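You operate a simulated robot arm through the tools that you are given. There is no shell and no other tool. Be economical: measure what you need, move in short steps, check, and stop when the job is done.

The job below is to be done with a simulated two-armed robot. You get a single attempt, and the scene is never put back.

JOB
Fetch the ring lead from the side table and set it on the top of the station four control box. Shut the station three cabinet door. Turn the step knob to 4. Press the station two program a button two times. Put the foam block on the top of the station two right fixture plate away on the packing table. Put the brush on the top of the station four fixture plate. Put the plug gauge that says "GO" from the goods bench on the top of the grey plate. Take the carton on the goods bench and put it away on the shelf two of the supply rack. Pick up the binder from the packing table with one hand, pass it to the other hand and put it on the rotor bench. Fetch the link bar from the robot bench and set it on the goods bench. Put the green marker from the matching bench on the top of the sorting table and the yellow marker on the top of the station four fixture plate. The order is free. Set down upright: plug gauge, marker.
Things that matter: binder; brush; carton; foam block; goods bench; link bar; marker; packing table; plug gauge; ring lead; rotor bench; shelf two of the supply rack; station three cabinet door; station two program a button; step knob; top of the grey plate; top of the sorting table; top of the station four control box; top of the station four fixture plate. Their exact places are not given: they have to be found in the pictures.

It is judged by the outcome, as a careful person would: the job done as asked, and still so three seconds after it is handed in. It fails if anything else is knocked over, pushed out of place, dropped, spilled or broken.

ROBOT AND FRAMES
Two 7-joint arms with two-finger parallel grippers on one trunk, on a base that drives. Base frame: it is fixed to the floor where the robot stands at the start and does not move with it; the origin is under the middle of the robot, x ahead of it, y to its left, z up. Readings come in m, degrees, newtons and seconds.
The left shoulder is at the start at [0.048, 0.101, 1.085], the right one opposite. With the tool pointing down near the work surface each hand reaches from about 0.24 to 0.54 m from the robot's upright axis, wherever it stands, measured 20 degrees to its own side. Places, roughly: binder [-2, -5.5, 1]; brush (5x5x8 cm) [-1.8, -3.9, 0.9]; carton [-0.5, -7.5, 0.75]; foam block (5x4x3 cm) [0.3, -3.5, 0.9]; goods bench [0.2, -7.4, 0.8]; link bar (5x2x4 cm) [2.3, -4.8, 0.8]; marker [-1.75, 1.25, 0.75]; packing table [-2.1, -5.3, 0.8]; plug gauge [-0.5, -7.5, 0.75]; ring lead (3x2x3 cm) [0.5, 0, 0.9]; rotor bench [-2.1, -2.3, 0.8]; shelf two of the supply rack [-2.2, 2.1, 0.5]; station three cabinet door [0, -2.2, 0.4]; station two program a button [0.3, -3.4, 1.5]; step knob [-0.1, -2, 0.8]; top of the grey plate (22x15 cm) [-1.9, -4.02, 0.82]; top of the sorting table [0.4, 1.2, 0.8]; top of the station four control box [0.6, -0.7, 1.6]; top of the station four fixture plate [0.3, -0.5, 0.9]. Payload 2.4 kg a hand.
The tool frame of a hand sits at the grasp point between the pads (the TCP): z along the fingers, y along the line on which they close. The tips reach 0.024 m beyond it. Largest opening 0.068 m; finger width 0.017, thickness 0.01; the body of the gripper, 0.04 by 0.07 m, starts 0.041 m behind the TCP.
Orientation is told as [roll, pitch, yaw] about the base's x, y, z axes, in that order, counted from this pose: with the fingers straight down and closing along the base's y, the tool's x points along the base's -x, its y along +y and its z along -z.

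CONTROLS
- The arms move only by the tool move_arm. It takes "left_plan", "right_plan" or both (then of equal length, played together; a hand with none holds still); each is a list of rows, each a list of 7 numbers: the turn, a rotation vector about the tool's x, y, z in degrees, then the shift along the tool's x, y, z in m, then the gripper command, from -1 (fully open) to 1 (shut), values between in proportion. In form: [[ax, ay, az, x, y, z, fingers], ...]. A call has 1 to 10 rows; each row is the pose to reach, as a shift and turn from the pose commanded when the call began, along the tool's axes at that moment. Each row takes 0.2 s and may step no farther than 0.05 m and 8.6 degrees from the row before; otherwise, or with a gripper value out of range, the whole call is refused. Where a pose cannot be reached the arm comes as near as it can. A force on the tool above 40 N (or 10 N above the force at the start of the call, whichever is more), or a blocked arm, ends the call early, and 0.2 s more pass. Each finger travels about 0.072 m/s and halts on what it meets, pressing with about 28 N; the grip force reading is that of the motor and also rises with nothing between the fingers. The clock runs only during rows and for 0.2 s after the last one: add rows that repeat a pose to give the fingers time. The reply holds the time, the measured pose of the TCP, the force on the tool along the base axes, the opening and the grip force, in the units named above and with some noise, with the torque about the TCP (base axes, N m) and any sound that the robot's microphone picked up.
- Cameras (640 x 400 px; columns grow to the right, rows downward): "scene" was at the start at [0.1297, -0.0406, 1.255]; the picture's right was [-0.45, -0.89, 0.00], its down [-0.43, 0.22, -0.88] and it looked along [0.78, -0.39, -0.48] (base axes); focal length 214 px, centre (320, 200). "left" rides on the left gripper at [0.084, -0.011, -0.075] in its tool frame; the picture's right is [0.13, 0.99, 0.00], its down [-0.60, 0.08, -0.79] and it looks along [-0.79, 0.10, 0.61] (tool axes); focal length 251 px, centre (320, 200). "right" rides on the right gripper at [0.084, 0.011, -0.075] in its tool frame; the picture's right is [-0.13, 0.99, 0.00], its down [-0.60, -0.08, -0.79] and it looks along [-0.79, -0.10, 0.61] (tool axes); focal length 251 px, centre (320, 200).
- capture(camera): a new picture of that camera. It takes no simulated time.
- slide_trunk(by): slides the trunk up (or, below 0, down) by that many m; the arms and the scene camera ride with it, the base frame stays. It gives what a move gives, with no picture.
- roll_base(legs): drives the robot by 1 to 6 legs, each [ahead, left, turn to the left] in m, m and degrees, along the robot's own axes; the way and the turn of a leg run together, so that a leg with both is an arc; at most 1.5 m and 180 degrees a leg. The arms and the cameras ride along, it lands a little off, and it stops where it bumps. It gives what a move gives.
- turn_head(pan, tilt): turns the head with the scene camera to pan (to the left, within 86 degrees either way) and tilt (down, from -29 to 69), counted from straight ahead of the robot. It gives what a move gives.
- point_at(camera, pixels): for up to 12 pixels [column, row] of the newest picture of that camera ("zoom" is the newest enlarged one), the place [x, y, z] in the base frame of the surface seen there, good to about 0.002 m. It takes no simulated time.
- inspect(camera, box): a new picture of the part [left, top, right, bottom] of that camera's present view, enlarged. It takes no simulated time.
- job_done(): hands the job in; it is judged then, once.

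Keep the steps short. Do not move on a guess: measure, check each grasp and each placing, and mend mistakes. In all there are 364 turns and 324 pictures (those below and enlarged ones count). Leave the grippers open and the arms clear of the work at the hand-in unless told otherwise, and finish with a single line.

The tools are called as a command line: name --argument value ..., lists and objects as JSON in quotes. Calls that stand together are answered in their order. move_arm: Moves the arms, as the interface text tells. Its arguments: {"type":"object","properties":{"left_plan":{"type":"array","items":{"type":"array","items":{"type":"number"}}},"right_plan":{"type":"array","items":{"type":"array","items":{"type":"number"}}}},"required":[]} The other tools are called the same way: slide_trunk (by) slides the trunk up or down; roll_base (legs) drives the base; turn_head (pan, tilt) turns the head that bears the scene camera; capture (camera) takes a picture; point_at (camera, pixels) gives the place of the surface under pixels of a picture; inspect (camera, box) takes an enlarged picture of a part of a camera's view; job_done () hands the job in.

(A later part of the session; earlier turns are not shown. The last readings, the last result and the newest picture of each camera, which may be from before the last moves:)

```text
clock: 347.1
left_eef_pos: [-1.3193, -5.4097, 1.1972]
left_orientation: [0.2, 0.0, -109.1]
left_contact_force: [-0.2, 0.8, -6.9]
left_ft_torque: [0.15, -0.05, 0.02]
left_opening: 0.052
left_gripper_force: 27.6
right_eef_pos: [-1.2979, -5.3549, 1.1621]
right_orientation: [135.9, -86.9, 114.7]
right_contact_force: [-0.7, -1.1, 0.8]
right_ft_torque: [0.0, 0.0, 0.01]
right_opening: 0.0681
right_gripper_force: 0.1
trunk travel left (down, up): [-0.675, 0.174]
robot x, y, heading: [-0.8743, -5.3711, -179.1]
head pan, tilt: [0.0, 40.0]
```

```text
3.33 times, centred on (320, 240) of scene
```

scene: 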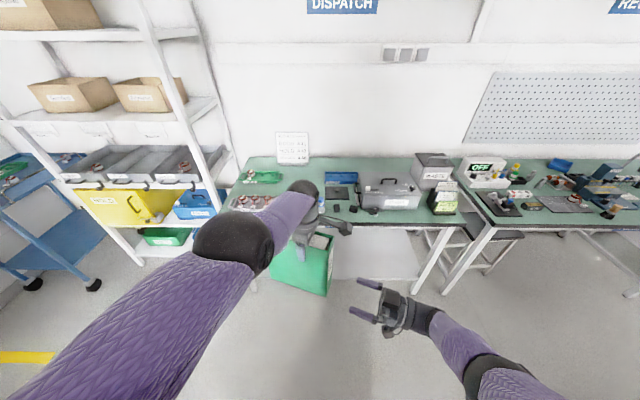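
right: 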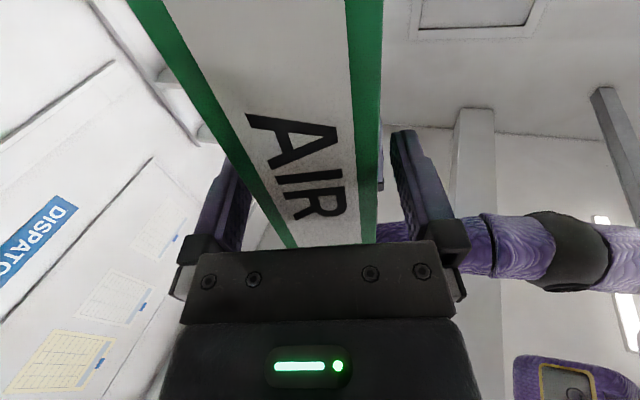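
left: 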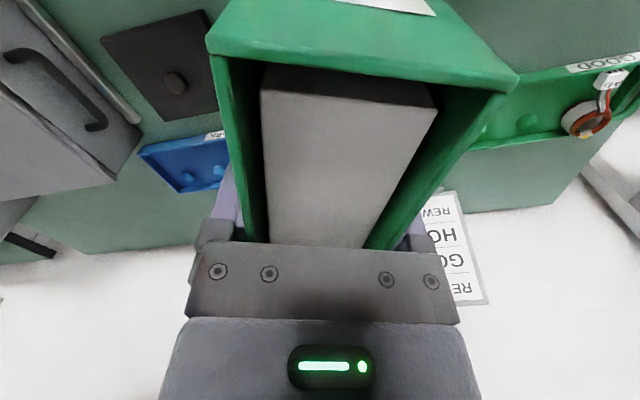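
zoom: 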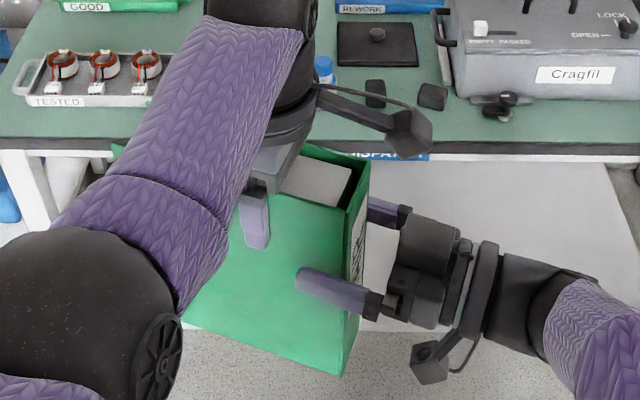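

The right fingers flank the binder's spine end. Close the right hand.

move_arm --right_plan '[[0, 0, 0, 0, 0, 0, 1], [0, 0, 0, 0, 0, 0, 1], [0, 0, 0, 0, 0, 0, 1], [0, 0, 0, 0, 0, 0, 1]]'

```text
clock: 348.1
left_eef_pos: [-1.3186, -5.4088, 1.1976]
left_orientation: [0.2, 0.1, -109.2]
left_contact_force: [21.1, -5.0, 3.3]
left_ft_torque: [0.01, -1.08, -0.62]
left_opening: 0.0519
left_gripper_force: 27.6
right_eef_pos: [-1.2987, -5.3555, 1.1607]
right_orientation: [134.5, -87.1, 116.0]
right_contact_force: [-21.8, 4.7, -3.3]
right_ft_torque: [0.43, 0.05, -0.63]
right_opening: 0.0524
right_gripper_force: 28.4
trunk travel left (down, up): [-0.675, 0.174]
robot x, y, heading: [-0.8701, -5.3667, -179.4]
head pan, tilt: [0.0, 40.0]
```

Both hold it. To hold it more firmly, I open the right, go 2 cm deeper, and close again.

move_arm --right_plan '[[0, 0, 0, 0, 0, 0, -1], [0, 0, 0, 0, 0, 0, -1], [0, 0, 0, 0.005, 0, 0.01, -1], [0, 0, 0, 0.008, 0, 0.02, -1], [0, 0, 0, 0.008, 0, 0.02, -1], [0, 0, 0, 0.008, 0, 0.02, 1], [0, 0, 0, 0.008, 0, 0.02, 1], [0, 0, 0, 0.008, 0, 0.02, 1]]'

inspect --camera "scene" --box '[240, 180, 400, 300]'

```text
clock: 349.6
left_eef_pos: [-1.3162, -5.4098, 1.196]
left_orientation: [0.9, 0.3, -109.3]
left_contact_force: [16.5, -1.9, 3.5]
left_ft_torque: [-0.02, -1.23, 0.04]
left_opening: 0.0521
left_gripper_force: 27.8
right_eef_pos: [-1.3012, -5.3695, 1.1588]
right_orientation: [127.8, -87.4, 121.9]
right_contact_force: [-17.7, 1.3, -3.8]
right_ft_torque: [0.52, 0.38, -0.65]
right_opening: 0.052
right_gripper_force: 27.8
right hand out of reach, approached as far as the arm can: row 3, 4, 5, 6, 7
trunk travel left (down, up): [-0.675, 0.174]
robot x, y, heading: [-0.8739, -5.3681, -179.1]
head pan, tilt: [0.0, 40.0]
stopped in row 7 (right hand): the force on the tool passed its limit at 44 N (the readings are from after the stop); the commanded pose is now the measured one
```

```text
3.33 times, centred on (320, 240) of scene
```

zoom: 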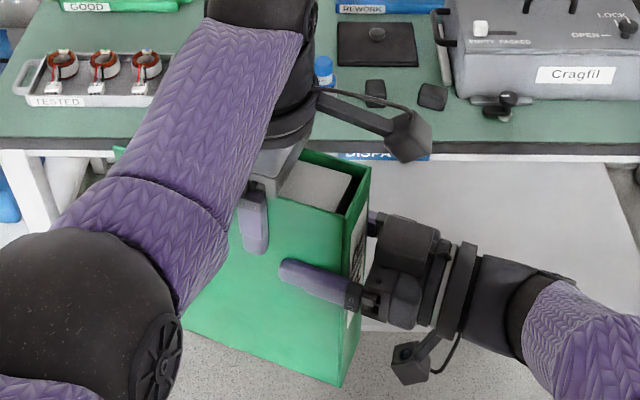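

Deep grip. Now open the left hand and lift it clear.

move_arm --left_plan '[[0, 0, 0, 0, 0, 0, -1], [0, 0, 0, 0, 0, 0, -1], [0, 0, 0, 0, 0, 0, -1], [0, 0, 0, 0, 0, -0.02, -1], [0, 0, 0, 0, 0, -0.04, -1], [0, 0, 0, 0, 0, -0.06, -1]]'

capture --camera "scene"

```text
clock: 351.0
left_eef_pos: [-1.3186, -5.4097, 1.258]
left_orientation: [0.6, 0.1, -109.2]
left_contact_force: [0.4, 0.6, -0.1]
left_ft_torque: [-0.02, -0.01, 0.02]
left_opening: 0.068
left_gripper_force: 0.2
right_eef_pos: [-1.3001, -5.3715, 1.1593]
right_orientation: [130.1, -87.1, 120.1]
right_contact_force: [0.7, 0.1, -0.3]
right_ft_torque: [0.4, -0.15, 0.01]
right_opening: 0.052
right_gripper_force: 28.2
trunk travel left (down, up): [-0.675, 0.174]
robot x, y, heading: [-0.8741, -5.3706, -179.0]
head pan, tilt: [0.0, 40.0]
```

```text
188 pictures are left
```

scene: 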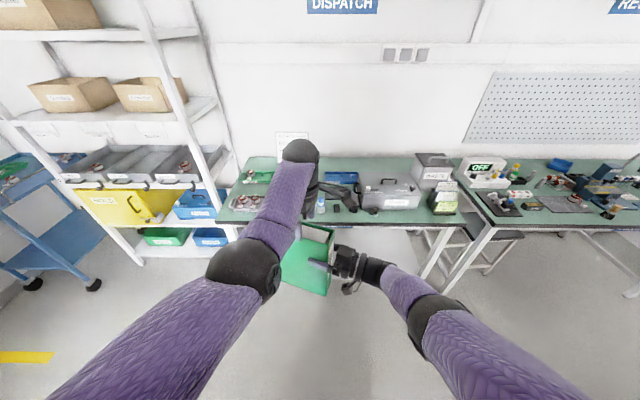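

move_arm --left_plan '[[0, 0, 0, 0, 0, -0.02, -1], [0, 0, 0, 0, 0, -0.04, -1], [0, 0, 5, -0.03, 0, -0.04, -1], [0, 0, 12, -0.06, 0, -0.04, -1], [0, 0, 20, -0.09, 0, -0.04, -1], [0, 0, 28, -0.12, 0, -0.04, -1], [0, 0, 36, -0.14, 0, -0.04, -1], [0, 0, 44, -0.14, 0, -0.04, -1], [0, 0, 52, -0.14, 0, -0.04, -1], [0, 0, 60, -0.14, 0, -0.04, -1]]'

capture --camera "scene"

```text
clock: 353.2
left_eef_pos: [-1.3533, -5.5432, 1.2961]
left_orientation: [0.2, 0.6, -169.4]
left_contact_force: [-0.6, 0.7, -0.4]
left_ft_torque: [0.0, 0.0, 0.01]
left_opening: 0.0681
left_gripper_force: 0.1
left hand out of reach, approached as far as the arm can: row 6, 7, 8, 9, 10
right_eef_pos: [-1.2996, -5.3716, 1.1589]
right_orientation: [129.8, -87.1, 120.2]
right_contact_force: [-0.3, -0.8, -0.3]
right_ft_torque: [0.39, -0.17, -0.01]
right_opening: 0.0517
right_gripper_force: 28.0
trunk travel left (down, up): [-0.675, 0.174]
robot x, y, heading: [-0.8727, -5.3688, -179.3]
head pan, tilt: [0.0, 40.0]
```

```text
187 pictures are left
```

scene: 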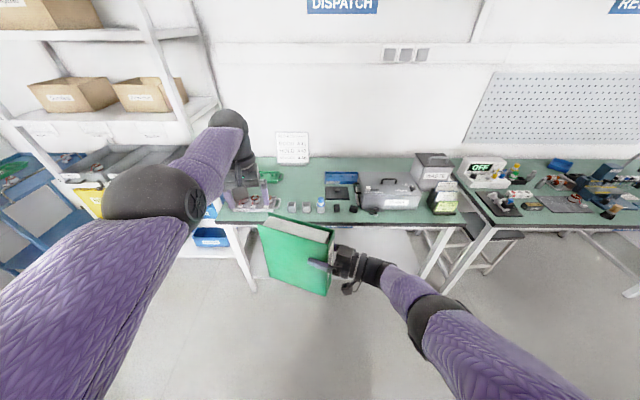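

Binder now in the right hand alone. Drive along the aisle to the rotor bench.

roll_base --legs '[[0, -1.45, 0], [0, -1.45, 0]]'

turn_head --pan 0 --tilt 25

capture --camera "scene"

```text
clock: 367.3
left_eef_pos: [-1.405, -2.6183, 1.2957]
left_orientation: [0.1, 0.7, -169.2]
left_contact_force: [1.0, -0.7, -0.1]
left_ft_torque: [-0.01, 0.02, -0.02]
left_opening: 0.0678
left_gripper_force: 0.2
right_eef_pos: [-1.3505, -2.4477, 1.1596]
right_orientation: [129.9, -87.2, 120.0]
right_contact_force: [0.1, -0.7, -0.1]
right_ft_torque: [0.4, -0.13, -0.03]
right_opening: 0.052
right_gripper_force: 28.3
trunk travel left (down, up): [-0.675, 0.174]
robot x, y, heading: [-0.9255, -2.4419, -179.3]
head pan, tilt: [0.0, 40.0]
```

```text
clock: 368.1
left_eef_pos: [-1.4045, -2.6171, 1.2963]
left_orientation: [0.1, 0.7, -169.1]
left_contact_force: [-0.1, -0.3, -0.5]
left_ft_torque: [0.01, 0.02, 0.01]
left_opening: 0.068
left_gripper_force: 0.1
right_eef_pos: [-1.3505, -2.4466, 1.1595]
right_orientation: [129.4, -87.1, 120.5]
right_contact_force: [0.0, 0.5, -0.5]
right_ft_torque: [0.36, -0.11, 0.0]
right_opening: 0.0519
right_gripper_force: 28.6
trunk travel left (down, up): [-0.675, 0.174]
robot x, y, heading: [-0.9239, -2.4431, -178.8]
head pan, tilt: [0.0, 25.0]
```

```text
186 pictures are left
```

scene: 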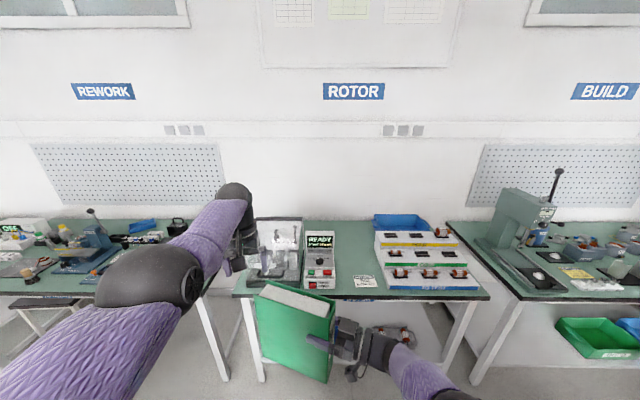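

inspect --camera "scene" --box '[220, 200, 500, 310]'

point_at --camera "zoom" --pixels '[[275, 205], [365, 205], [300, 120], [340, 120], [270, 120], [350, 170], [275, 160], [320, 60], [30, 210], [600, 210], [330, 190], [60, 190]]'

```text
2.29 times, centred on (360, 255) of scene
```

zoom: 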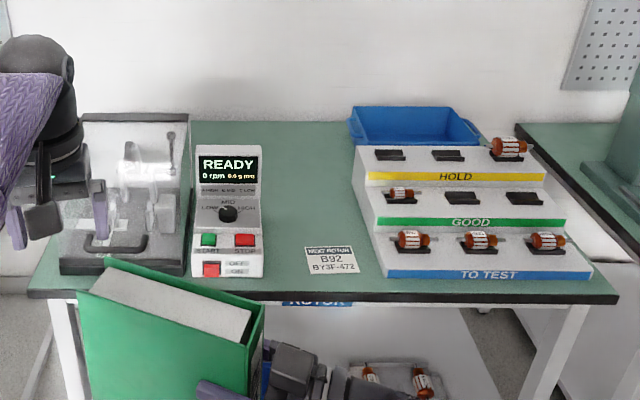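

```text
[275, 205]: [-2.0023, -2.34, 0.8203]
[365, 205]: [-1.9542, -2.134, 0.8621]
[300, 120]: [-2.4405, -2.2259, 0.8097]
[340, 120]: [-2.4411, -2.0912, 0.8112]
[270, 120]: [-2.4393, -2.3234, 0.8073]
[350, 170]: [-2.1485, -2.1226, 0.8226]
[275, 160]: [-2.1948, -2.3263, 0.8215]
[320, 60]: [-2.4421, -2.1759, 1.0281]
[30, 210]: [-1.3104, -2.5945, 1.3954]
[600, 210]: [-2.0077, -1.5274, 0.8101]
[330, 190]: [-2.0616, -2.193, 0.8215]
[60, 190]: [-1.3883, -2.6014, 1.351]
```

Free area on the bench: y -2.35…-2.13, x -1.95…-2.4. Rotate the right hand back to pointing forward while shifting it right.

move_arm --right_plan '[[7, 0, 0, 0, -0.01, -0.01, 1], [14, 0, 0, 0, -0.02, -0.02, 1], [21, 0, 0, 0, -0.03, -0.03, 1], [28, 0, 0, 0, -0.04, -0.04, 1], [35, 0, 0, 0, -0.05, -0.05, 1], [42, 0, 0, 0, -0.06, -0.06, 1], [49, 0, 0, 0, -0.07, -0.07, 1], [56, 0, 0, 0, -0.08, -0.08, 1], [63, 0, 0, 0, -0.09, -0.085, 1], [70, 0, 0, 0, -0.098, -0.092, 1]]'

capture --camera "scene"

```text
clock: 370.3
left_eef_pos: [-1.404, -2.6161, 1.2966]
left_orientation: [0.4, 0.7, -169.2]
left_contact_force: [-0.1, 1.0, 0.3]
left_ft_torque: [0.0, -0.01, 0.01]
left_opening: 0.068
left_gripper_force: 0.1
right_eef_pos: [-1.5209, -2.213, 1.2454]
right_orientation: [18.8, -80.5, 169.1]
right_contact_force: [0.4, 0.8, -6.6]
right_ft_torque: [0.06, -0.32, 0.0]
right_opening: 0.0516
right_gripper_force: 27.6
right hand out of reach, approached as far as the arm can: row 4, 5, 6, 7, 8, 9, 10
trunk travel left (down, up): [-0.675, 0.174]
robot x, y, heading: [-0.9256, -2.4442, -178.9]
head pan, tilt: [0.0, 25.0]
```

```text
184 pictures are left
```

scene: 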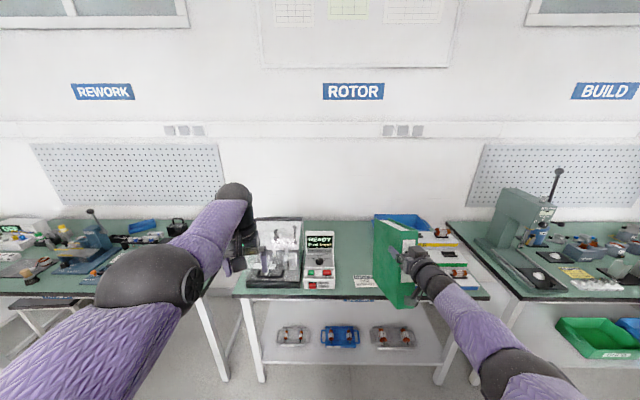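

move_arm --right_plan '[[0, 0, 0, 0, -0.03, 0.005, 1], [0, 0, 0, 0, -0.06, 0.01, 1], [0, 0, 0, 0, -0.1, 0.015, 1], [0, 0, 0, 0, -0.1, 0.015, 1]]'

```text
clock: 371.3
left_eef_pos: [-1.4055, -2.6194, 1.2959]
left_orientation: [0.2, 0.7, -169.2]
left_contact_force: [-0.6, 0.8, -0.2]
left_ft_torque: [0.0, -0.03, -0.02]
left_opening: 0.0677
left_gripper_force: 0.0
right_eef_pos: [-1.5056, -2.1415, 1.2601]
right_orientation: [18.4, -80.7, 169.8]
right_contact_force: [-0.1, -0.5, -7.2]
right_ft_torque: [0.03, -0.3, -0.01]
right_opening: 0.052
right_gripper_force: 27.9
right hand out of reach, approached as far as the arm can: row 1, 2, 3, 4
trunk travel left (down, up): [-0.675, 0.174]
robot x, y, heading: [-0.9263, -2.4437, -179.3]
head pan, tilt: [0.0, 25.0]
```

move_arm --right_plan '[[0, 0, 0, 0.02, 0, -0.02, 1], [0, 0, 0, 0.04, 0, -0.04, 1], [0, 0, 0, 0.06, 0, -0.06, 1], [0, 0, 0, 0.08, 0, -0.06, 1]]'

turn_head --pan -25 --tilt 35

capture --camera "scene"

```text
clock: 372.3
left_eef_pos: [-1.4048, -2.6174, 1.296]
left_orientation: [0.2, 0.7, -169.2]
left_contact_force: [0.1, -0.2, 0.3]
left_ft_torque: [0.04, 0.02, -0.01]
left_opening: 0.0681
left_gripper_force: 0.1
right_eef_pos: [-1.4341, -2.1219, 1.2029]
right_orientation: [18.4, -80.3, 170.1]
right_contact_force: [0.3, 1.0, -5.5]
right_ft_torque: [0.07, -0.31, 0.01]
right_opening: 0.0518
right_gripper_force: 27.9
right hand out of reach, approached as far as the arm can: row 4
trunk travel left (down, up): [-0.675, 0.174]
robot x, y, heading: [-0.926, -2.4423, -179.2]
head pan, tilt: [0.0, 25.0]
```

```text
clock: 373.2
left_eef_pos: [-1.4045, -2.6176, 1.297]
left_orientation: [0.3, 0.7, -169.1]
left_contact_force: [0.4, -0.2, -1.0]
left_ft_torque: [-0.04, 0.01, 0.01]
left_opening: 0.0678
left_gripper_force: 0.0
right_eef_pos: [-1.4328, -2.1224, 1.2017]
right_orientation: [18.3, -80.2, 170.1]
right_contact_force: [-0.2, -0.1, -5.7]
right_ft_torque: [0.06, -0.29, -0.01]
right_opening: 0.0517
right_gripper_force: 27.5
trunk travel left (down, up): [-0.675, 0.174]
robot x, y, heading: [-0.9237, -2.443, -179.2]
head pan, tilt: [-25.0, 35.0]
```

```text
183 pictures are left
```

scene: 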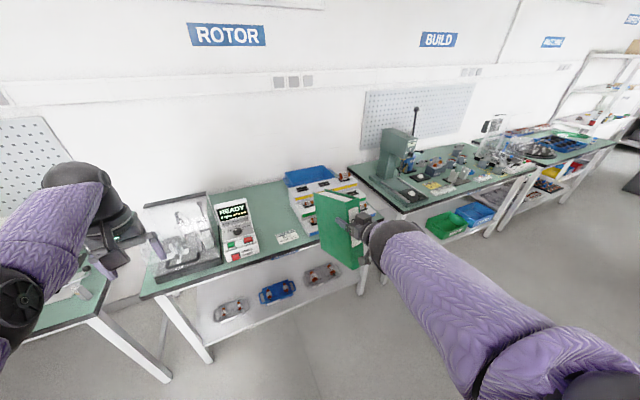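

move_arm --right_plan '[[0, -3, 0, 0, 0, 0, 1], [0, -6, 0, 0, 0, 0, 1], [0, -7, 0, 0, 0, 0, 1], [0, -7, 0, 0, 0, 0, 1]]'

inspect --camera "scene" --box '[260, 150, 440, 290]'

point_at --camera "zoom" --pixels '[[190, 165], [270, 195], [205, 145], [330, 300], [240, 160], [350, 330], [200, 270], [340, 340]]'

```text
clock: 374.2
left_eef_pos: [-1.4059, -2.6175, 1.2963]
left_orientation: [0.4, 0.7, -169.1]
left_contact_force: [-0.1, -0.3, 0.4]
left_ft_torque: [-0.03, -0.02, -0.04]
left_opening: 0.0682
left_gripper_force: 0.0
right_eef_pos: [-1.4261, -2.0978, 1.2405]
right_orientation: [54.2, -86.2, 134.0]
right_contact_force: [0.9, 0.1, -6.2]
right_ft_torque: [0.1, -0.34, 0.03]
right_opening: 0.0521
right_gripper_force: 28.1
right hand out of reach, approached as far as the arm can: row 1, 2, 3, 4
trunk travel left (down, up): [-0.675, 0.174]
robot x, y, heading: [-0.926, -2.4459, -179.2]
head pan, tilt: [-25.0, 35.0]
```

```text
2.86 times, centred on (350, 220) of scene
```

zoom: 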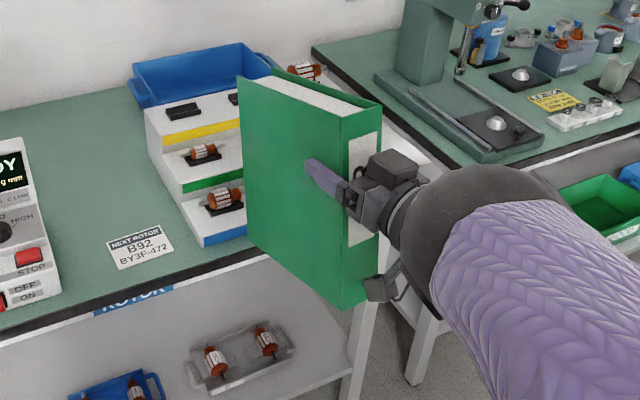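

```text
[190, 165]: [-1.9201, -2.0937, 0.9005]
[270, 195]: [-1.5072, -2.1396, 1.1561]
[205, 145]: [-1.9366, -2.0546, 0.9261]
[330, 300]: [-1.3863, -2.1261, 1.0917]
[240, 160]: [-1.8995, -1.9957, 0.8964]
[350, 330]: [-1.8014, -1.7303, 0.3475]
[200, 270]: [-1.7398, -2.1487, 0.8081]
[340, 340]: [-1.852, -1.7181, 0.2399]
```

point_at --camera "zoom" --pixels '[[244, 86], [330, 114], [248, 230], [335, 298], [250, 150], [335, 200], [340, 120], [345, 300]]'

```text
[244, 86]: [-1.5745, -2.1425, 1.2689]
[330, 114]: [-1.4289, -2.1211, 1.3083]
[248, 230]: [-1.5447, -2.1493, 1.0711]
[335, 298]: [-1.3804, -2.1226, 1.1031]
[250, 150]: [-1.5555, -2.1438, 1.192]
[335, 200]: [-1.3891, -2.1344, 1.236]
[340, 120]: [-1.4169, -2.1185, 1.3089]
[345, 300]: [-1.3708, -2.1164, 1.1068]
```

The binder sags about 11° nose-down in the grip; tip the hand up to level it.

move_arm --right_plan '[[0, -3, 0, 0, 0.0, 0.02, 1], [0, -6, 0, 0, 0.0, 0.03, 1], [0, -9, 0, 0, 0.0, 0.04, 1], [0, -11, 0, 0, 0.0, 0.05, 1], [0, -11, 0, 0, 0.0, 0.05, 1]]'

inspect --camera "scene" --box '[260, 150, 440, 290]'

```text
clock: 375.4
left_eef_pos: [-1.4047, -2.6173, 1.2961]
left_orientation: [0.3, 0.6, -169.3]
left_contact_force: [-0.3, -0.2, -0.5]
left_ft_torque: [0.03, -0.02, -0.02]
left_opening: 0.0682
left_gripper_force: 0.0
right_eef_pos: [-1.44, -2.0755, 1.3185]
right_orientation: [161.5, -80.8, 26.6]
right_contact_force: [0.4, 0.2, -6.1]
right_ft_torque: [0.06, -0.41, 0.02]
right_opening: 0.0518
right_gripper_force: 27.7
right hand out of reach, approached as far as the arm can: row 1, 2, 3, 4, 5
trunk travel left (down, up): [-0.675, 0.174]
robot x, y, heading: [-0.9308, -2.4404, -179.2]
head pan, tilt: [-25.0, 35.0]
```

```text
2.86 times, centred on (350, 220) of scene
```

zoom: 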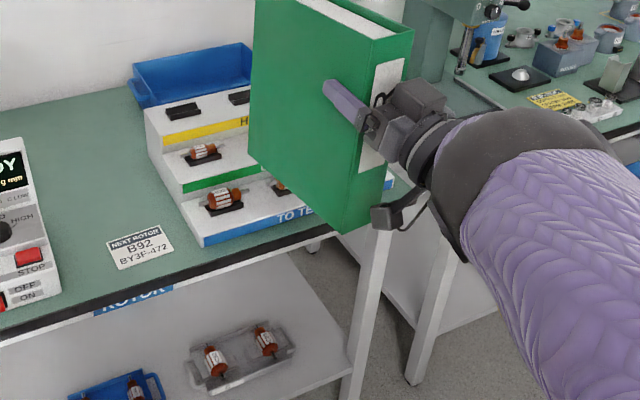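

point_at --camera "zoom" --pixels '[[260, 30], [370, 50], [255, 160], [340, 222], [260, 100], [365, 130], [355, 225]]'

```text
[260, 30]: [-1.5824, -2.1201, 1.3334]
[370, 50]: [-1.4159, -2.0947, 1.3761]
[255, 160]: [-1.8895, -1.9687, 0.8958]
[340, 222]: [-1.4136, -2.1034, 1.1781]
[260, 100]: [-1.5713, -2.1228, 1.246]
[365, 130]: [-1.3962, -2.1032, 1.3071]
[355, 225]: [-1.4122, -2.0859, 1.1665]
```

Lower the right hand in free space first and see that it keeps level.

move_arm --right_plan '[[0, 0, 0, 0.03, 0, 0, 1], [0, 0, 0, 0.06, 0, 0, 1], [0, 0, 0, 0.09, 0, 0, 1], [0, 0, 0, 0.12, 0, 0, 1], [0, 0, 0, 0.12, 0, 0, 1]]'

inspect --camera "scene" --box '[260, 150, 440, 290]'

```text
clock: 376.6
left_eef_pos: [-1.4036, -2.6182, 1.2961]
left_orientation: [0.3, 0.6, -169.2]
left_contact_force: [-0.6, 0.0, -0.5]
left_ft_torque: [0.0, -0.01, -0.02]
left_opening: 0.0681
left_gripper_force: 0.0
right_eef_pos: [-1.4222, -2.0622, 1.3062]
right_orientation: [161.7, -80.6, 26.3]
right_contact_force: [0.2, -0.1, -6.2]
right_ft_torque: [0.09, -0.43, 0.0]
right_opening: 0.0519
right_gripper_force: 28.0
right hand out of reach, approached as far as the arm can: row 1, 2, 3, 4, 5
trunk travel left (down, up): [-0.675, 0.174]
robot x, y, heading: [-0.9244, -2.4419, -179.6]
head pan, tilt: [-25.0, 35.0]
```

```text
2.86 times, centred on (350, 220) of scene
```

zoom: 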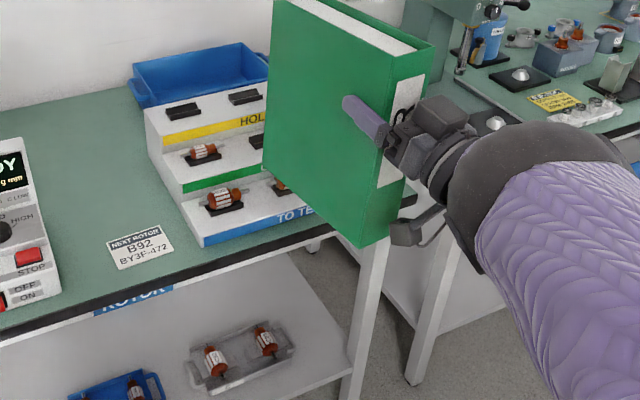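

move_arm --left_plan '[[0, 0, 0, 0.02, 0.035, 0, -1], [0, 0, 0, 0.04, 0.07, 0, -1], [0, 0, 0, 0.06, 0.105, 0, -1], [0, 0, 0, 0.08, 0.14, 0, -1], [0, 0, 0, 0.1, 0.17, 0, -1], [0, 0, 0, 0.12, 0.2, 0, -1]]'

slide_trunk --by -0.15

turn_head --pan 15 --tilt 35

capture --camera "scene"

```text
clock: 378.0
left_eef_pos: [-1.3376, -2.8402, 1.3012]
left_orientation: [0.2, 0.6, -169.3]
left_contact_force: [0.0, -0.3, -0.7]
left_ft_torque: [0.01, 0.05, -0.03]
left_opening: 0.0681
left_gripper_force: 0.0
left hand out of reach, approached as far as the arm can: row 1, 2, 3, 4, 5, 6
right_eef_pos: [-1.4224, -2.0622, 1.3076]
right_orientation: [161.8, -80.5, 26.0]
right_contact_force: [0.7, 0.2, -6.0]
right_ft_torque: [0.06, -0.43, 0.01]
right_opening: 0.0518
right_gripper_force: 27.8
trunk travel left (down, up): [-0.675, 0.174]
robot x, y, heading: [-0.922, -2.44, -179.2]
head pan, tilt: [-25.0, 35.0]
```

```text
clock: 379.7
left_eef_pos: [-1.3428, -2.8419, 1.1461]
left_orientation: [0.3, 1.2, -169.1]
left_contact_force: [-0.1, -0.6, -0.1]
left_ft_torque: [-0.01, 0.01, 0.02]
left_opening: 0.0681
left_gripper_force: 0.0
right_eef_pos: [-1.4228, -2.0644, 1.1612]
right_orientation: [162.1, -80.3, 25.4]
right_contact_force: [-0.5, -0.4, -6.3]
right_ft_torque: [0.05, -0.4, 0.0]
right_opening: 0.0519
right_gripper_force: 27.9
trunk travel left (down, up): [-0.525, 0.324]
robot x, y, heading: [-0.9263, -2.4404, -179.1]
head pan, tilt: [-25.0, 35.0]
```

```text
clock: 380.8
left_eef_pos: [-1.3413, -2.8413, 1.1463]
left_orientation: [0.4, 1.1, -169.4]
left_contact_force: [-0.3, 0.0, -0.3]
left_ft_torque: [0.01, -0.03, 0.0]
left_opening: 0.0679
left_gripper_force: 0.0
right_eef_pos: [-1.4225, -2.0642, 1.1599]
right_orientation: [162.0, -80.3, 25.5]
right_contact_force: [0.0, -0.1, -6.0]
right_ft_torque: [0.1, -0.4, -0.01]
right_opening: 0.052
right_gripper_force: 27.8
trunk travel left (down, up): [-0.525, 0.324]
robot x, y, heading: [-0.9245, -2.4451, -179.4]
head pan, tilt: [15.0, 35.0]
```

```text
179 pictures are left
```

scene: 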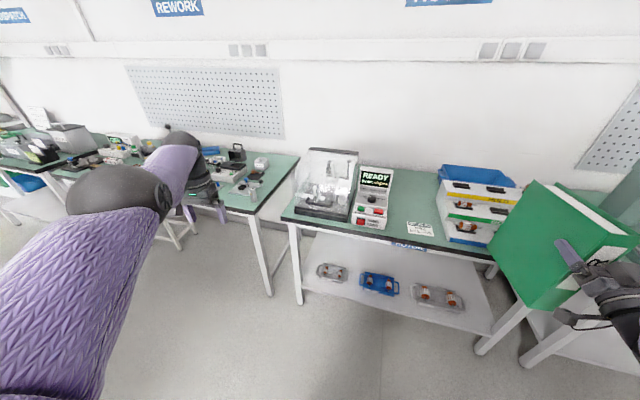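

point_at --camera "scene" --pixels '[[255, 188], [262, 165], [237, 153], [235, 172], [290, 165], [265, 200], [325, 160], [325, 155], [375, 172], [340, 215], [290, 210], [300, 200]]'

```text
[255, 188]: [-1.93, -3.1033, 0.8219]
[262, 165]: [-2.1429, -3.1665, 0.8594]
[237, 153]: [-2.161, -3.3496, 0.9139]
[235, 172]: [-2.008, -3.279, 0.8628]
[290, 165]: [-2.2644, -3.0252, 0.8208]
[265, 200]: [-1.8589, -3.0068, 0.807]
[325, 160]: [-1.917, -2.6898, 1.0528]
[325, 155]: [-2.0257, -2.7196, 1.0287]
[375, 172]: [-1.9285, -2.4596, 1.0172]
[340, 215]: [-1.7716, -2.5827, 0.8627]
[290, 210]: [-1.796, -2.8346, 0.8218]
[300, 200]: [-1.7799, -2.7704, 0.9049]
```

Clear below the left hand. Drive so that the binder is over the free area.

roll_base --legs '[[0, 0.175, 0], [0.585, 0, 0]]'

turn_head --pan -30 --tilt 40

capture --camera "scene"

```text
clock: 385.1
left_eef_pos: [-1.9089, -3.021, 1.1442]
left_orientation: [0.3, 1.3, -169.2]
left_contact_force: [-0.6, -0.6, 1.4]
left_ft_torque: [0.01, -0.03, 0.02]
left_opening: 0.0678
left_gripper_force: 0.1
right_eef_pos: [-1.9898, -2.2465, 1.1591]
right_orientation: [162.0, -80.4, 25.6]
right_contact_force: [-0.1, -0.6, -6.1]
right_ft_torque: [0.09, -0.39, -0.01]
right_opening: 0.0518
right_gripper_force: 27.8
trunk travel left (down, up): [-0.525, 0.324]
robot x, y, heading: [-1.4904, -2.6221, -179.3]
head pan, tilt: [15.0, 35.0]
```

```text
clock: 386.2
left_eef_pos: [-1.9078, -3.0213, 1.146]
left_orientation: [0.3, 1.3, -169.2]
left_contact_force: [0.3, -0.4, 0.4]
left_ft_torque: [0.01, 0.03, 0.02]
left_opening: 0.0679
left_gripper_force: 0.1
right_eef_pos: [-1.9896, -2.2451, 1.1598]
right_orientation: [162.1, -80.3, 25.7]
right_contact_force: [0.2, -0.5, -6.1]
right_ft_torque: [0.06, -0.41, -0.02]
right_opening: 0.0519
right_gripper_force: 28.6
trunk travel left (down, up): [-0.525, 0.324]
robot x, y, heading: [-1.4885, -2.6228, -179.1]
head pan, tilt: [-30.0, 40.0]
```

```text
178 pictures are left
```

scene: 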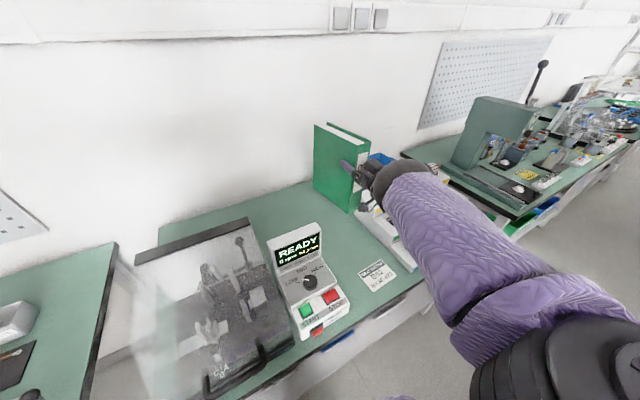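

inspect --camera "scene" --box '[270, 100, 430, 240]'

point_at --camera "zoom" --pixels '[[180, 100], [285, 150], [178, 255], [295, 330], [180, 180], [290, 240], [150, 320], [230, 340], [345, 300], [330, 330]]'

```text
2.86 times, centred on (350, 170) of scene
```

zoom: 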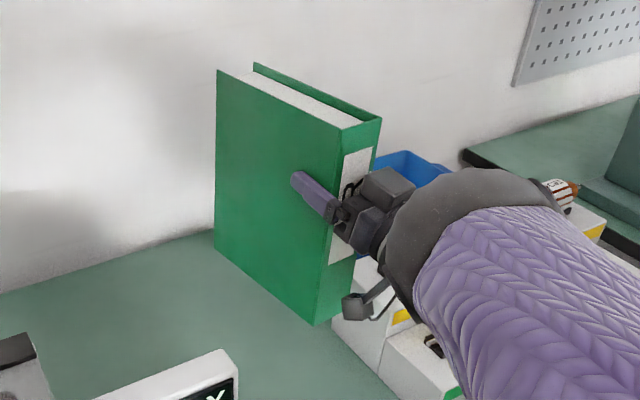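

```text
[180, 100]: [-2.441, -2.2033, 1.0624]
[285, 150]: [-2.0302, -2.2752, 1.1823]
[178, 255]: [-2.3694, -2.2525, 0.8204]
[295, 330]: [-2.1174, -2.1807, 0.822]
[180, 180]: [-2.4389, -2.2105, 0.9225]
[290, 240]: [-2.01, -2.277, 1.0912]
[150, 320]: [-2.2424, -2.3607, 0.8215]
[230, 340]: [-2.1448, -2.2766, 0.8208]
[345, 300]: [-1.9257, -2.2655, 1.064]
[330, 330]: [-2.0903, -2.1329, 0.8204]
```

point_at --camera "zoom" --pixels '[[222, 80], [330, 132], [220, 235], [310, 315], [225, 150], [325, 220], [335, 135], [318, 318]]'

```text
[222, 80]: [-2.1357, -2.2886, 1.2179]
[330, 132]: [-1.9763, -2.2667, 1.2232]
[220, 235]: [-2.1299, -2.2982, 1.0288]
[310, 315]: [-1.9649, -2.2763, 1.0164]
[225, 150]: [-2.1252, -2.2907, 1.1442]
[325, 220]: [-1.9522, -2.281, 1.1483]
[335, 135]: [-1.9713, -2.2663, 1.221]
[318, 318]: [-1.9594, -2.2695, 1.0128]
```

Binder hangs level, bottom at z≈1.013. Lower with the trunk.

slide_trunk --by -0.18

inspect --camera "scene" --box '[230, 60, 450, 260]'

```text
clock: 388.2
left_eef_pos: [-1.9124, -3.0225, 0.942]
left_orientation: [0.8, 4.5, -169.2]
left_contact_force: [-0.5, 0.2, -0.4]
left_ft_torque: [0.0, -0.02, -0.01]
left_opening: 0.0681
left_gripper_force: 0.1
right_eef_pos: [-1.9888, -2.2456, 0.9805]
right_orientation: [162.6, -80.2, 24.9]
right_contact_force: [-3.1, 1.4, -0.1]
right_ft_torque: [0.16, 0.97, -0.11]
right_opening: 0.0519
right_gripper_force: 27.8
trunk travel left (down, up): [-0.345, 0.504]
robot x, y, heading: [-1.4906, -2.6236, -179.3]
head pan, tilt: [-30.0, 40.0]
```

```text
2.00 times, centred on (340, 160) of scene
```

zoom: 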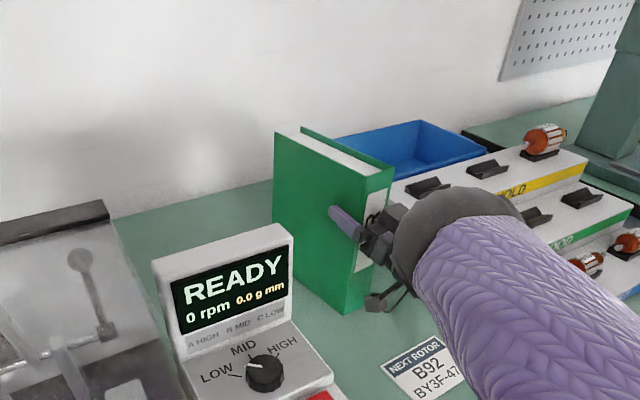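

Bench is taking the weight. Lower 4 mm more and release.

slide_trunk --by -0.005

move_arm --right_plan '[[0, 0, 0, 0, 0, 0, 0], [0, 0, 0, 0, 0, 0, -0.6], [0, 0, 0, 0, 0, 0, -1], [0, 0, 0, 0, 0, 0, -1]]'

inspect --camera "scene" --box '[230, 60, 450, 260]'

```text
clock: 388.8
left_eef_pos: [-1.9122, -3.0242, 0.938]
left_orientation: [0.8, 4.6, -169.2]
left_contact_force: [-0.8, 0.5, 0.0]
left_ft_torque: [0.0, 0.04, 0.02]
left_opening: 0.068
left_gripper_force: 0.0
right_eef_pos: [-1.9863, -2.2468, 0.9782]
right_orientation: [163.7, -80.1, 24.0]
right_contact_force: [2.0, -1.1, 23.4]
right_ft_torque: [0.47, 0.13, -0.14]
right_opening: 0.0516
right_gripper_force: 28.7
trunk travel left (down, up): [-0.34, 0.509]
robot x, y, heading: [-1.4875, -2.6245, -179.3]
head pan, tilt: [-30.0, 40.0]
```

```text
clock: 389.8
left_eef_pos: [-1.9128, -3.0233, 0.9386]
left_orientation: [0.6, 4.6, -169.2]
left_contact_force: [-0.3, -0.9, -0.1]
left_ft_torque: [0.0, 0.01, -0.01]
left_opening: 0.0681
left_gripper_force: 0.0
right_eef_pos: [-1.9879, -2.2466, 0.9745]
right_orientation: [162.0, -80.4, 25.6]
right_contact_force: [0.3, -1.0, -0.2]
right_ft_torque: [0.04, 0.01, 0.0]
right_opening: 0.068
right_gripper_force: 0.1
trunk travel left (down, up): [-0.34, 0.509]
robot x, y, heading: [-1.4905, -2.6256, -179.2]
head pan, tilt: [-30.0, 40.0]
```

```text
2.00 times, centred on (340, 160) of scene
```

zoom: 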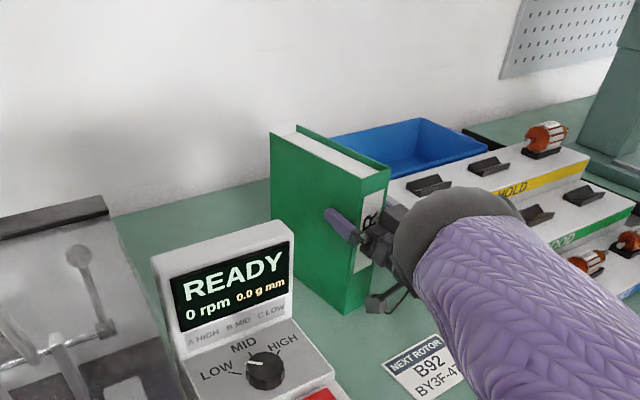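

Standing free. Withdraw along the finger direction.

roll_base --legs '[[-0.08, -0.0095, 0], [-0.45, 0, 0]]'

capture --camera "scene"

```text
clock: 393.1
left_eef_pos: [-1.393, -3.0052, 0.9377]
left_orientation: [0.7, 4.6, -169.7]
left_contact_force: [0.0, -0.4, -0.1]
left_ft_torque: [-0.02, -0.01, -0.05]
left_opening: 0.0679
left_gripper_force: 0.1
right_eef_pos: [-1.4631, -2.2278, 0.9759]
right_orientation: [162.2, -80.2, 24.7]
right_contact_force: [0.4, 0.1, 0.0]
right_ft_torque: [-0.02, 0.03, -0.01]
right_opening: 0.0681
right_gripper_force: 0.1
trunk travel left (down, up): [-0.34, 0.509]
robot x, y, heading: [-0.9651, -2.611, -179.5]
head pan, tilt: [-30.0, 40.0]
```

```text
174 pictures are left
```

scene: 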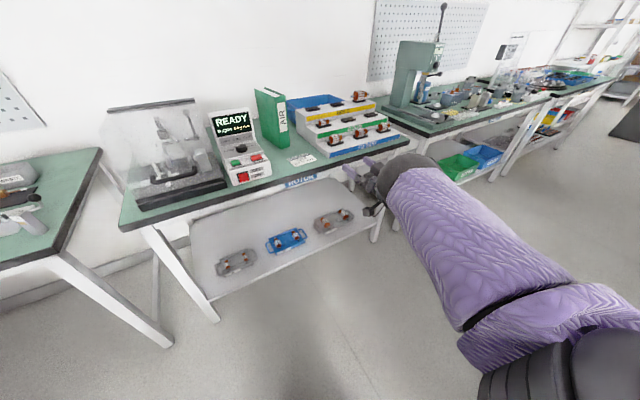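

Binder stands well. Now turn the right hand back down (free space).

move_arm --right_plan '[[0, 8.5, 0, 0.01, 0.01, 0, -1], [0, 17, 0, 0.02, 0.02, 0, -1], [0, 25.5, 0, 0.03, 0.03, 0, -1], [0, 34, 0, 0.04, 0.04, 0, -1], [0, 42.5, 0, 0.05, 0.05, 0, -1], [0, 51, 0, 0.06, 0.06, 0, -1], [0, 59.5, 0, 0.07, 0.07, 0, -1], [0, 68, 0, 0.08, 0.08, 0, -1], [0, 76.5, 0, 0.09, 0.09, 0, -1], [0, 85, 0, 0.1, 0.1, 0, -1]]'

turn_head --pan 70 --tilt 15

capture --camera "scene"

```text
clock: 395.3
left_eef_pos: [-1.3939, -3.0046, 0.9374]
left_orientation: [0.7, 4.6, -169.7]
left_contact_force: [-0.1, -0.8, 0.0]
left_ft_torque: [0.02, -0.02, 0.03]
left_opening: 0.068
left_gripper_force: 0.0
right_eef_pos: [-1.4641, -2.3352, 0.8825]
right_orientation: [3.0, -14.0, -173.4]
right_contact_force: [0.0, -0.4, -0.6]
right_ft_torque: [0.03, 0.01, 0.0]
right_opening: 0.0678
right_gripper_force: 0.1
trunk travel left (down, up): [-0.34, 0.509]
robot x, y, heading: [-0.9663, -2.6084, -179.7]
head pan, tilt: [-30.0, 40.0]
```

```text
clock: 397.1
left_eef_pos: [-1.392, -3.0036, 0.9376]
left_orientation: [0.7, 4.7, -169.7]
left_contact_force: [-0.7, -0.4, 0.2]
left_ft_torque: [0.0, 0.02, -0.01]
left_opening: 0.0681
left_gripper_force: 0.0
right_eef_pos: [-1.4648, -2.3355, 0.8832]
right_orientation: [3.0, -14.4, -173.4]
right_contact_force: [0.1, -0.3, -0.2]
right_ft_torque: [0.02, -0.01, -0.01]
right_opening: 0.0679
right_gripper_force: 0.1
trunk travel left (down, up): [-0.34, 0.509]
robot x, y, heading: [-0.967, -2.6082, -179.8]
head pan, tilt: [70.0, 15.0]
```

```text
173 pictures are left
```

scene: 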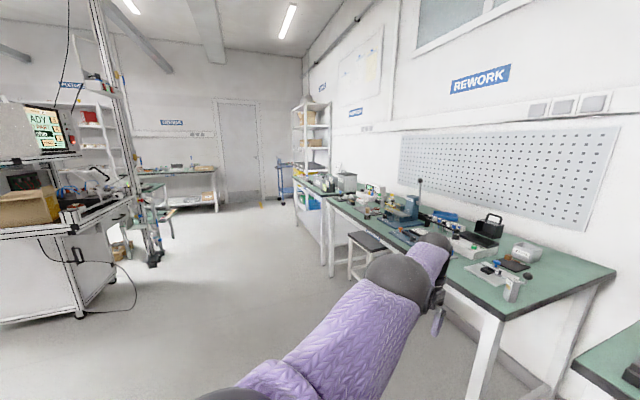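

Drive down the aisle toward y≈-5.9 and look at the goods bench / robot bench area.

move_arm --right_plan '[[0, 5, 0, 0, 0, 0, -1], [0, 10, 0, 0, 0, 0, -1], [0, 14, 0, 0, 0, 0, -1], [-3, 14, -3, 0, 0, 0, -1]]' --left_plan '[[0, -2, 0, 0, -0.03, 0, -1], [0, -4.6, 3, 0, -0.06, 0, -1], [0, -4.6, 6, 0, -0.09, 0, -1], [0, -4.6, 10, 0, -0.12, 0, -1]]'

roll_base --legs '[[0, 1.5, 0], [0, 1.5, 0], [0, 0.3, 0]]'

turn_head --pan 86 --tilt 20

capture --camera "scene"

```text
clock: 398.1
left_eef_pos: [-1.4527, -2.8969, 0.9335]
left_orientation: [0.3, 0.1, -179.8]
left_contact_force: [0.0, -0.1, -0.4]
left_ft_torque: [0.02, 0.0, 0.01]
left_opening: 0.0683
left_gripper_force: 0.1
left hand out of reach, approached as far as the arm can: row 1, 2, 3, 4
right_eef_pos: [-1.4475, -2.3378, 0.8875]
right_orientation: [5.5, -0.4, -169.2]
right_contact_force: [0.8, 0.2, 0.4]
right_ft_torque: [0.03, -0.01, 0.0]
right_opening: 0.068
right_gripper_force: 0.0
right hand out of reach, approached as far as the arm can: row 2, 3, 4
trunk travel left (down, up): [-0.34, 0.509]
robot x, y, heading: [-0.9665, -2.6084, -179.7]
head pan, tilt: [70.0, 15.0]
```

```text
clock: 414.1
left_eef_pos: [-1.4677, -6.1733, 0.9346]
left_orientation: [0.3, 0.1, 179.5]
left_contact_force: [-0.3, 0.0, -0.3]
left_ft_torque: [-0.03, 0.0, 0.0]
left_opening: 0.0681
left_gripper_force: 0.1
right_eef_pos: [-1.4574, -5.613, 0.8874]
right_orientation: [5.5, -0.5, -170.0]
right_contact_force: [-0.4, 0.5, -0.3]
right_ft_torque: [0.0, -0.01, -0.02]
right_opening: 0.0681
right_gripper_force: 0.0
trunk travel left (down, up): [-0.34, 0.509]
robot x, y, heading: [-0.9776, -5.8897, 179.8]
head pan, tilt: [70.0, 15.0]
```

```text
clock: 414.9
left_eef_pos: [-1.4689, -6.1744, 0.9342]
left_orientation: [0.2, 0.1, 179.5]
left_contact_force: [-0.4, 0.3, 0.8]
left_ft_torque: [-0.01, 0.01, 0.0]
left_opening: 0.068
left_gripper_force: 0.1
right_eef_pos: [-1.4568, -5.6124, 0.8874]
right_orientation: [5.5, -0.5, -170.1]
right_contact_force: [-0.2, -0.2, -0.6]
right_ft_torque: [-0.01, 0.01, -0.01]
right_opening: 0.0683
right_gripper_force: 0.1
trunk travel left (down, up): [-0.34, 0.509]
robot x, y, heading: [-0.9793, -5.8932, 179.7]
head pan, tilt: [85.9, 20.0]
```

```text
172 pictures are left
```

scene: 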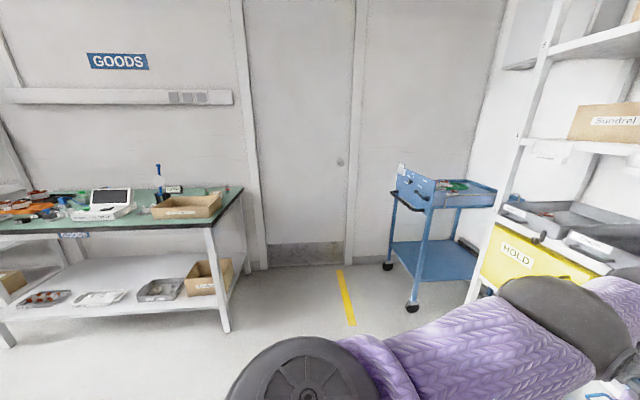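

roll_base --legs '[[0, 0, 90.3]]'

turn_head --pan 80 --tilt 15

capture --camera "scene"

turn_head --pan 25 --tilt 20

capture --camera "scene"

```text
clock: 419.2
left_eef_pos: [-0.6888, -6.3757, 0.9334]
left_orientation: [0.3, 0.1, -89.4]
left_contact_force: [0.5, -0.1, 0.5]
left_ft_torque: [0.02, 0.03, 0.01]
left_opening: 0.0679
left_gripper_force: 0.0
right_eef_pos: [-1.2501, -6.3742, 0.8872]
right_orientation: [5.5, -0.5, -79.0]
right_contact_force: [-1.1, -0.1, -0.9]
right_ft_torque: [0.01, 0.01, -0.03]
right_opening: 0.0681
right_gripper_force: 0.1
trunk travel left (down, up): [-0.34, 0.509]
robot x, y, heading: [-0.9798, -5.8925, -89.4]
head pan, tilt: [85.9, 20.0]
```

```text
clock: 419.8
left_eef_pos: [-0.6898, -6.3745, 0.9342]
left_orientation: [0.3, 0.2, -89.4]
left_contact_force: [-0.1, -0.7, -0.4]
left_ft_torque: [0.03, -0.01, 0.0]
left_opening: 0.068
left_gripper_force: 0.0
right_eef_pos: [-1.2496, -6.3729, 0.8862]
right_orientation: [5.5, -0.5, -79.0]
right_contact_force: [0.0, -0.4, 0.1]
right_ft_torque: [0.02, -0.01, 0.0]
right_opening: 0.0675
right_gripper_force: 0.1
trunk travel left (down, up): [-0.34, 0.509]
robot x, y, heading: [-0.9818, -5.8939, -89.5]
head pan, tilt: [80.0, 15.0]
```

```text
171 pictures are left
```

scene: 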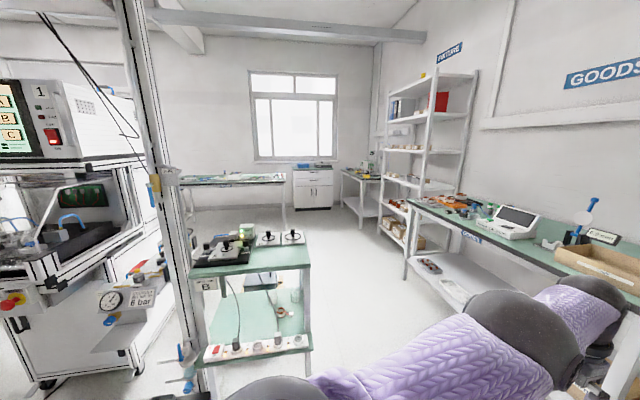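

```text
clock: 421.1
left_eef_pos: [-0.6901, -6.3754, 0.933]
left_orientation: [0.3, 0.1, -89.4]
left_contact_force: [0.4, 0.3, 0.8]
left_ft_torque: [0.0, -0.01, -0.02]
left_opening: 0.0683
left_gripper_force: 0.1
right_eef_pos: [-1.2515, -6.3746, 0.8871]
right_orientation: [5.5, -0.4, -78.9]
right_contact_force: [1.9, -0.9, 0.2]
right_ft_torque: [-0.03, 0.0, 0.0]
right_opening: 0.0679
right_gripper_force: 0.0
trunk travel left (down, up): [-0.34, 0.509]
robot x, y, heading: [-0.9814, -5.8912, -89.8]
head pan, tilt: [25.0, 20.0]
```

```text
170 pictures are left
```

scene: 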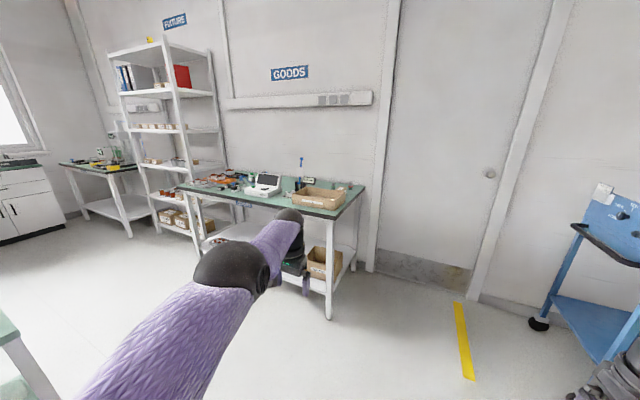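

turn_head --pan 80 --tilt 15

inspect --camera "scene" --box '[160, 130, 420, 290]'

point_at --camera "zoom" --pixels '[[60, 120], [300, 120], [180, 130], [100, 330], [350, 300], [200, 270], [480, 110], [640, 180], [600, 200], [20, 60], [330, 330], [100, 140]]'

```text
clock: 422.3
left_eef_pos: [-0.6903, -6.3756, 0.9341]
left_orientation: [0.3, 0.1, -89.3]
left_contact_force: [-0.4, -0.4, 0.3]
left_ft_torque: [-0.02, -0.03, -0.01]
left_opening: 0.0679
left_gripper_force: 0.1
right_eef_pos: [-1.251, -6.3756, 0.8862]
right_orientation: [5.5, -0.5, -79.1]
right_contact_force: [0.1, -0.3, -1.0]
right_ft_torque: [0.02, 0.0, 0.0]
right_opening: 0.068
right_gripper_force: 0.1
trunk travel left (down, up): [-0.34, 0.509]
robot x, y, heading: [-0.9785, -5.8936, -89.6]
head pan, tilt: [80.0, 15.0]
```

```text
2.46 times, centred on (290, 210) of scene
```

zoom: 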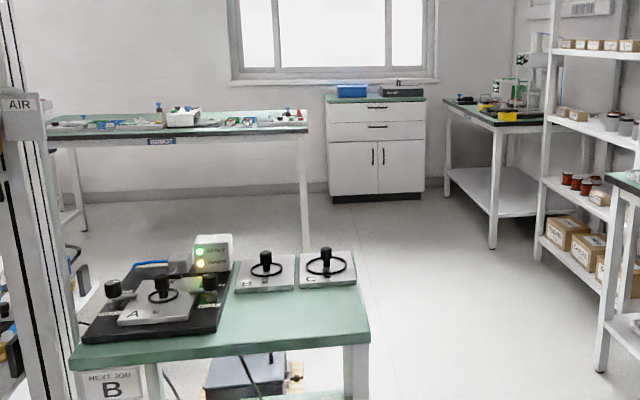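

```text
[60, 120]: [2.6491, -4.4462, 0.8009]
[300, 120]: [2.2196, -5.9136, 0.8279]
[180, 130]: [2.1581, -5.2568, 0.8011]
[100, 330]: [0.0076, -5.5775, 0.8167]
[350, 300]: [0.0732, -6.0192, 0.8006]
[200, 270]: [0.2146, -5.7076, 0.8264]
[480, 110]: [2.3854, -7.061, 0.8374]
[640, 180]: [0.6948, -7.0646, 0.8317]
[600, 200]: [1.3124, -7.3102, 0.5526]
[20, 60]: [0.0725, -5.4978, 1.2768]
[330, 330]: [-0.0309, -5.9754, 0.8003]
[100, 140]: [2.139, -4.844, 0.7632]
```

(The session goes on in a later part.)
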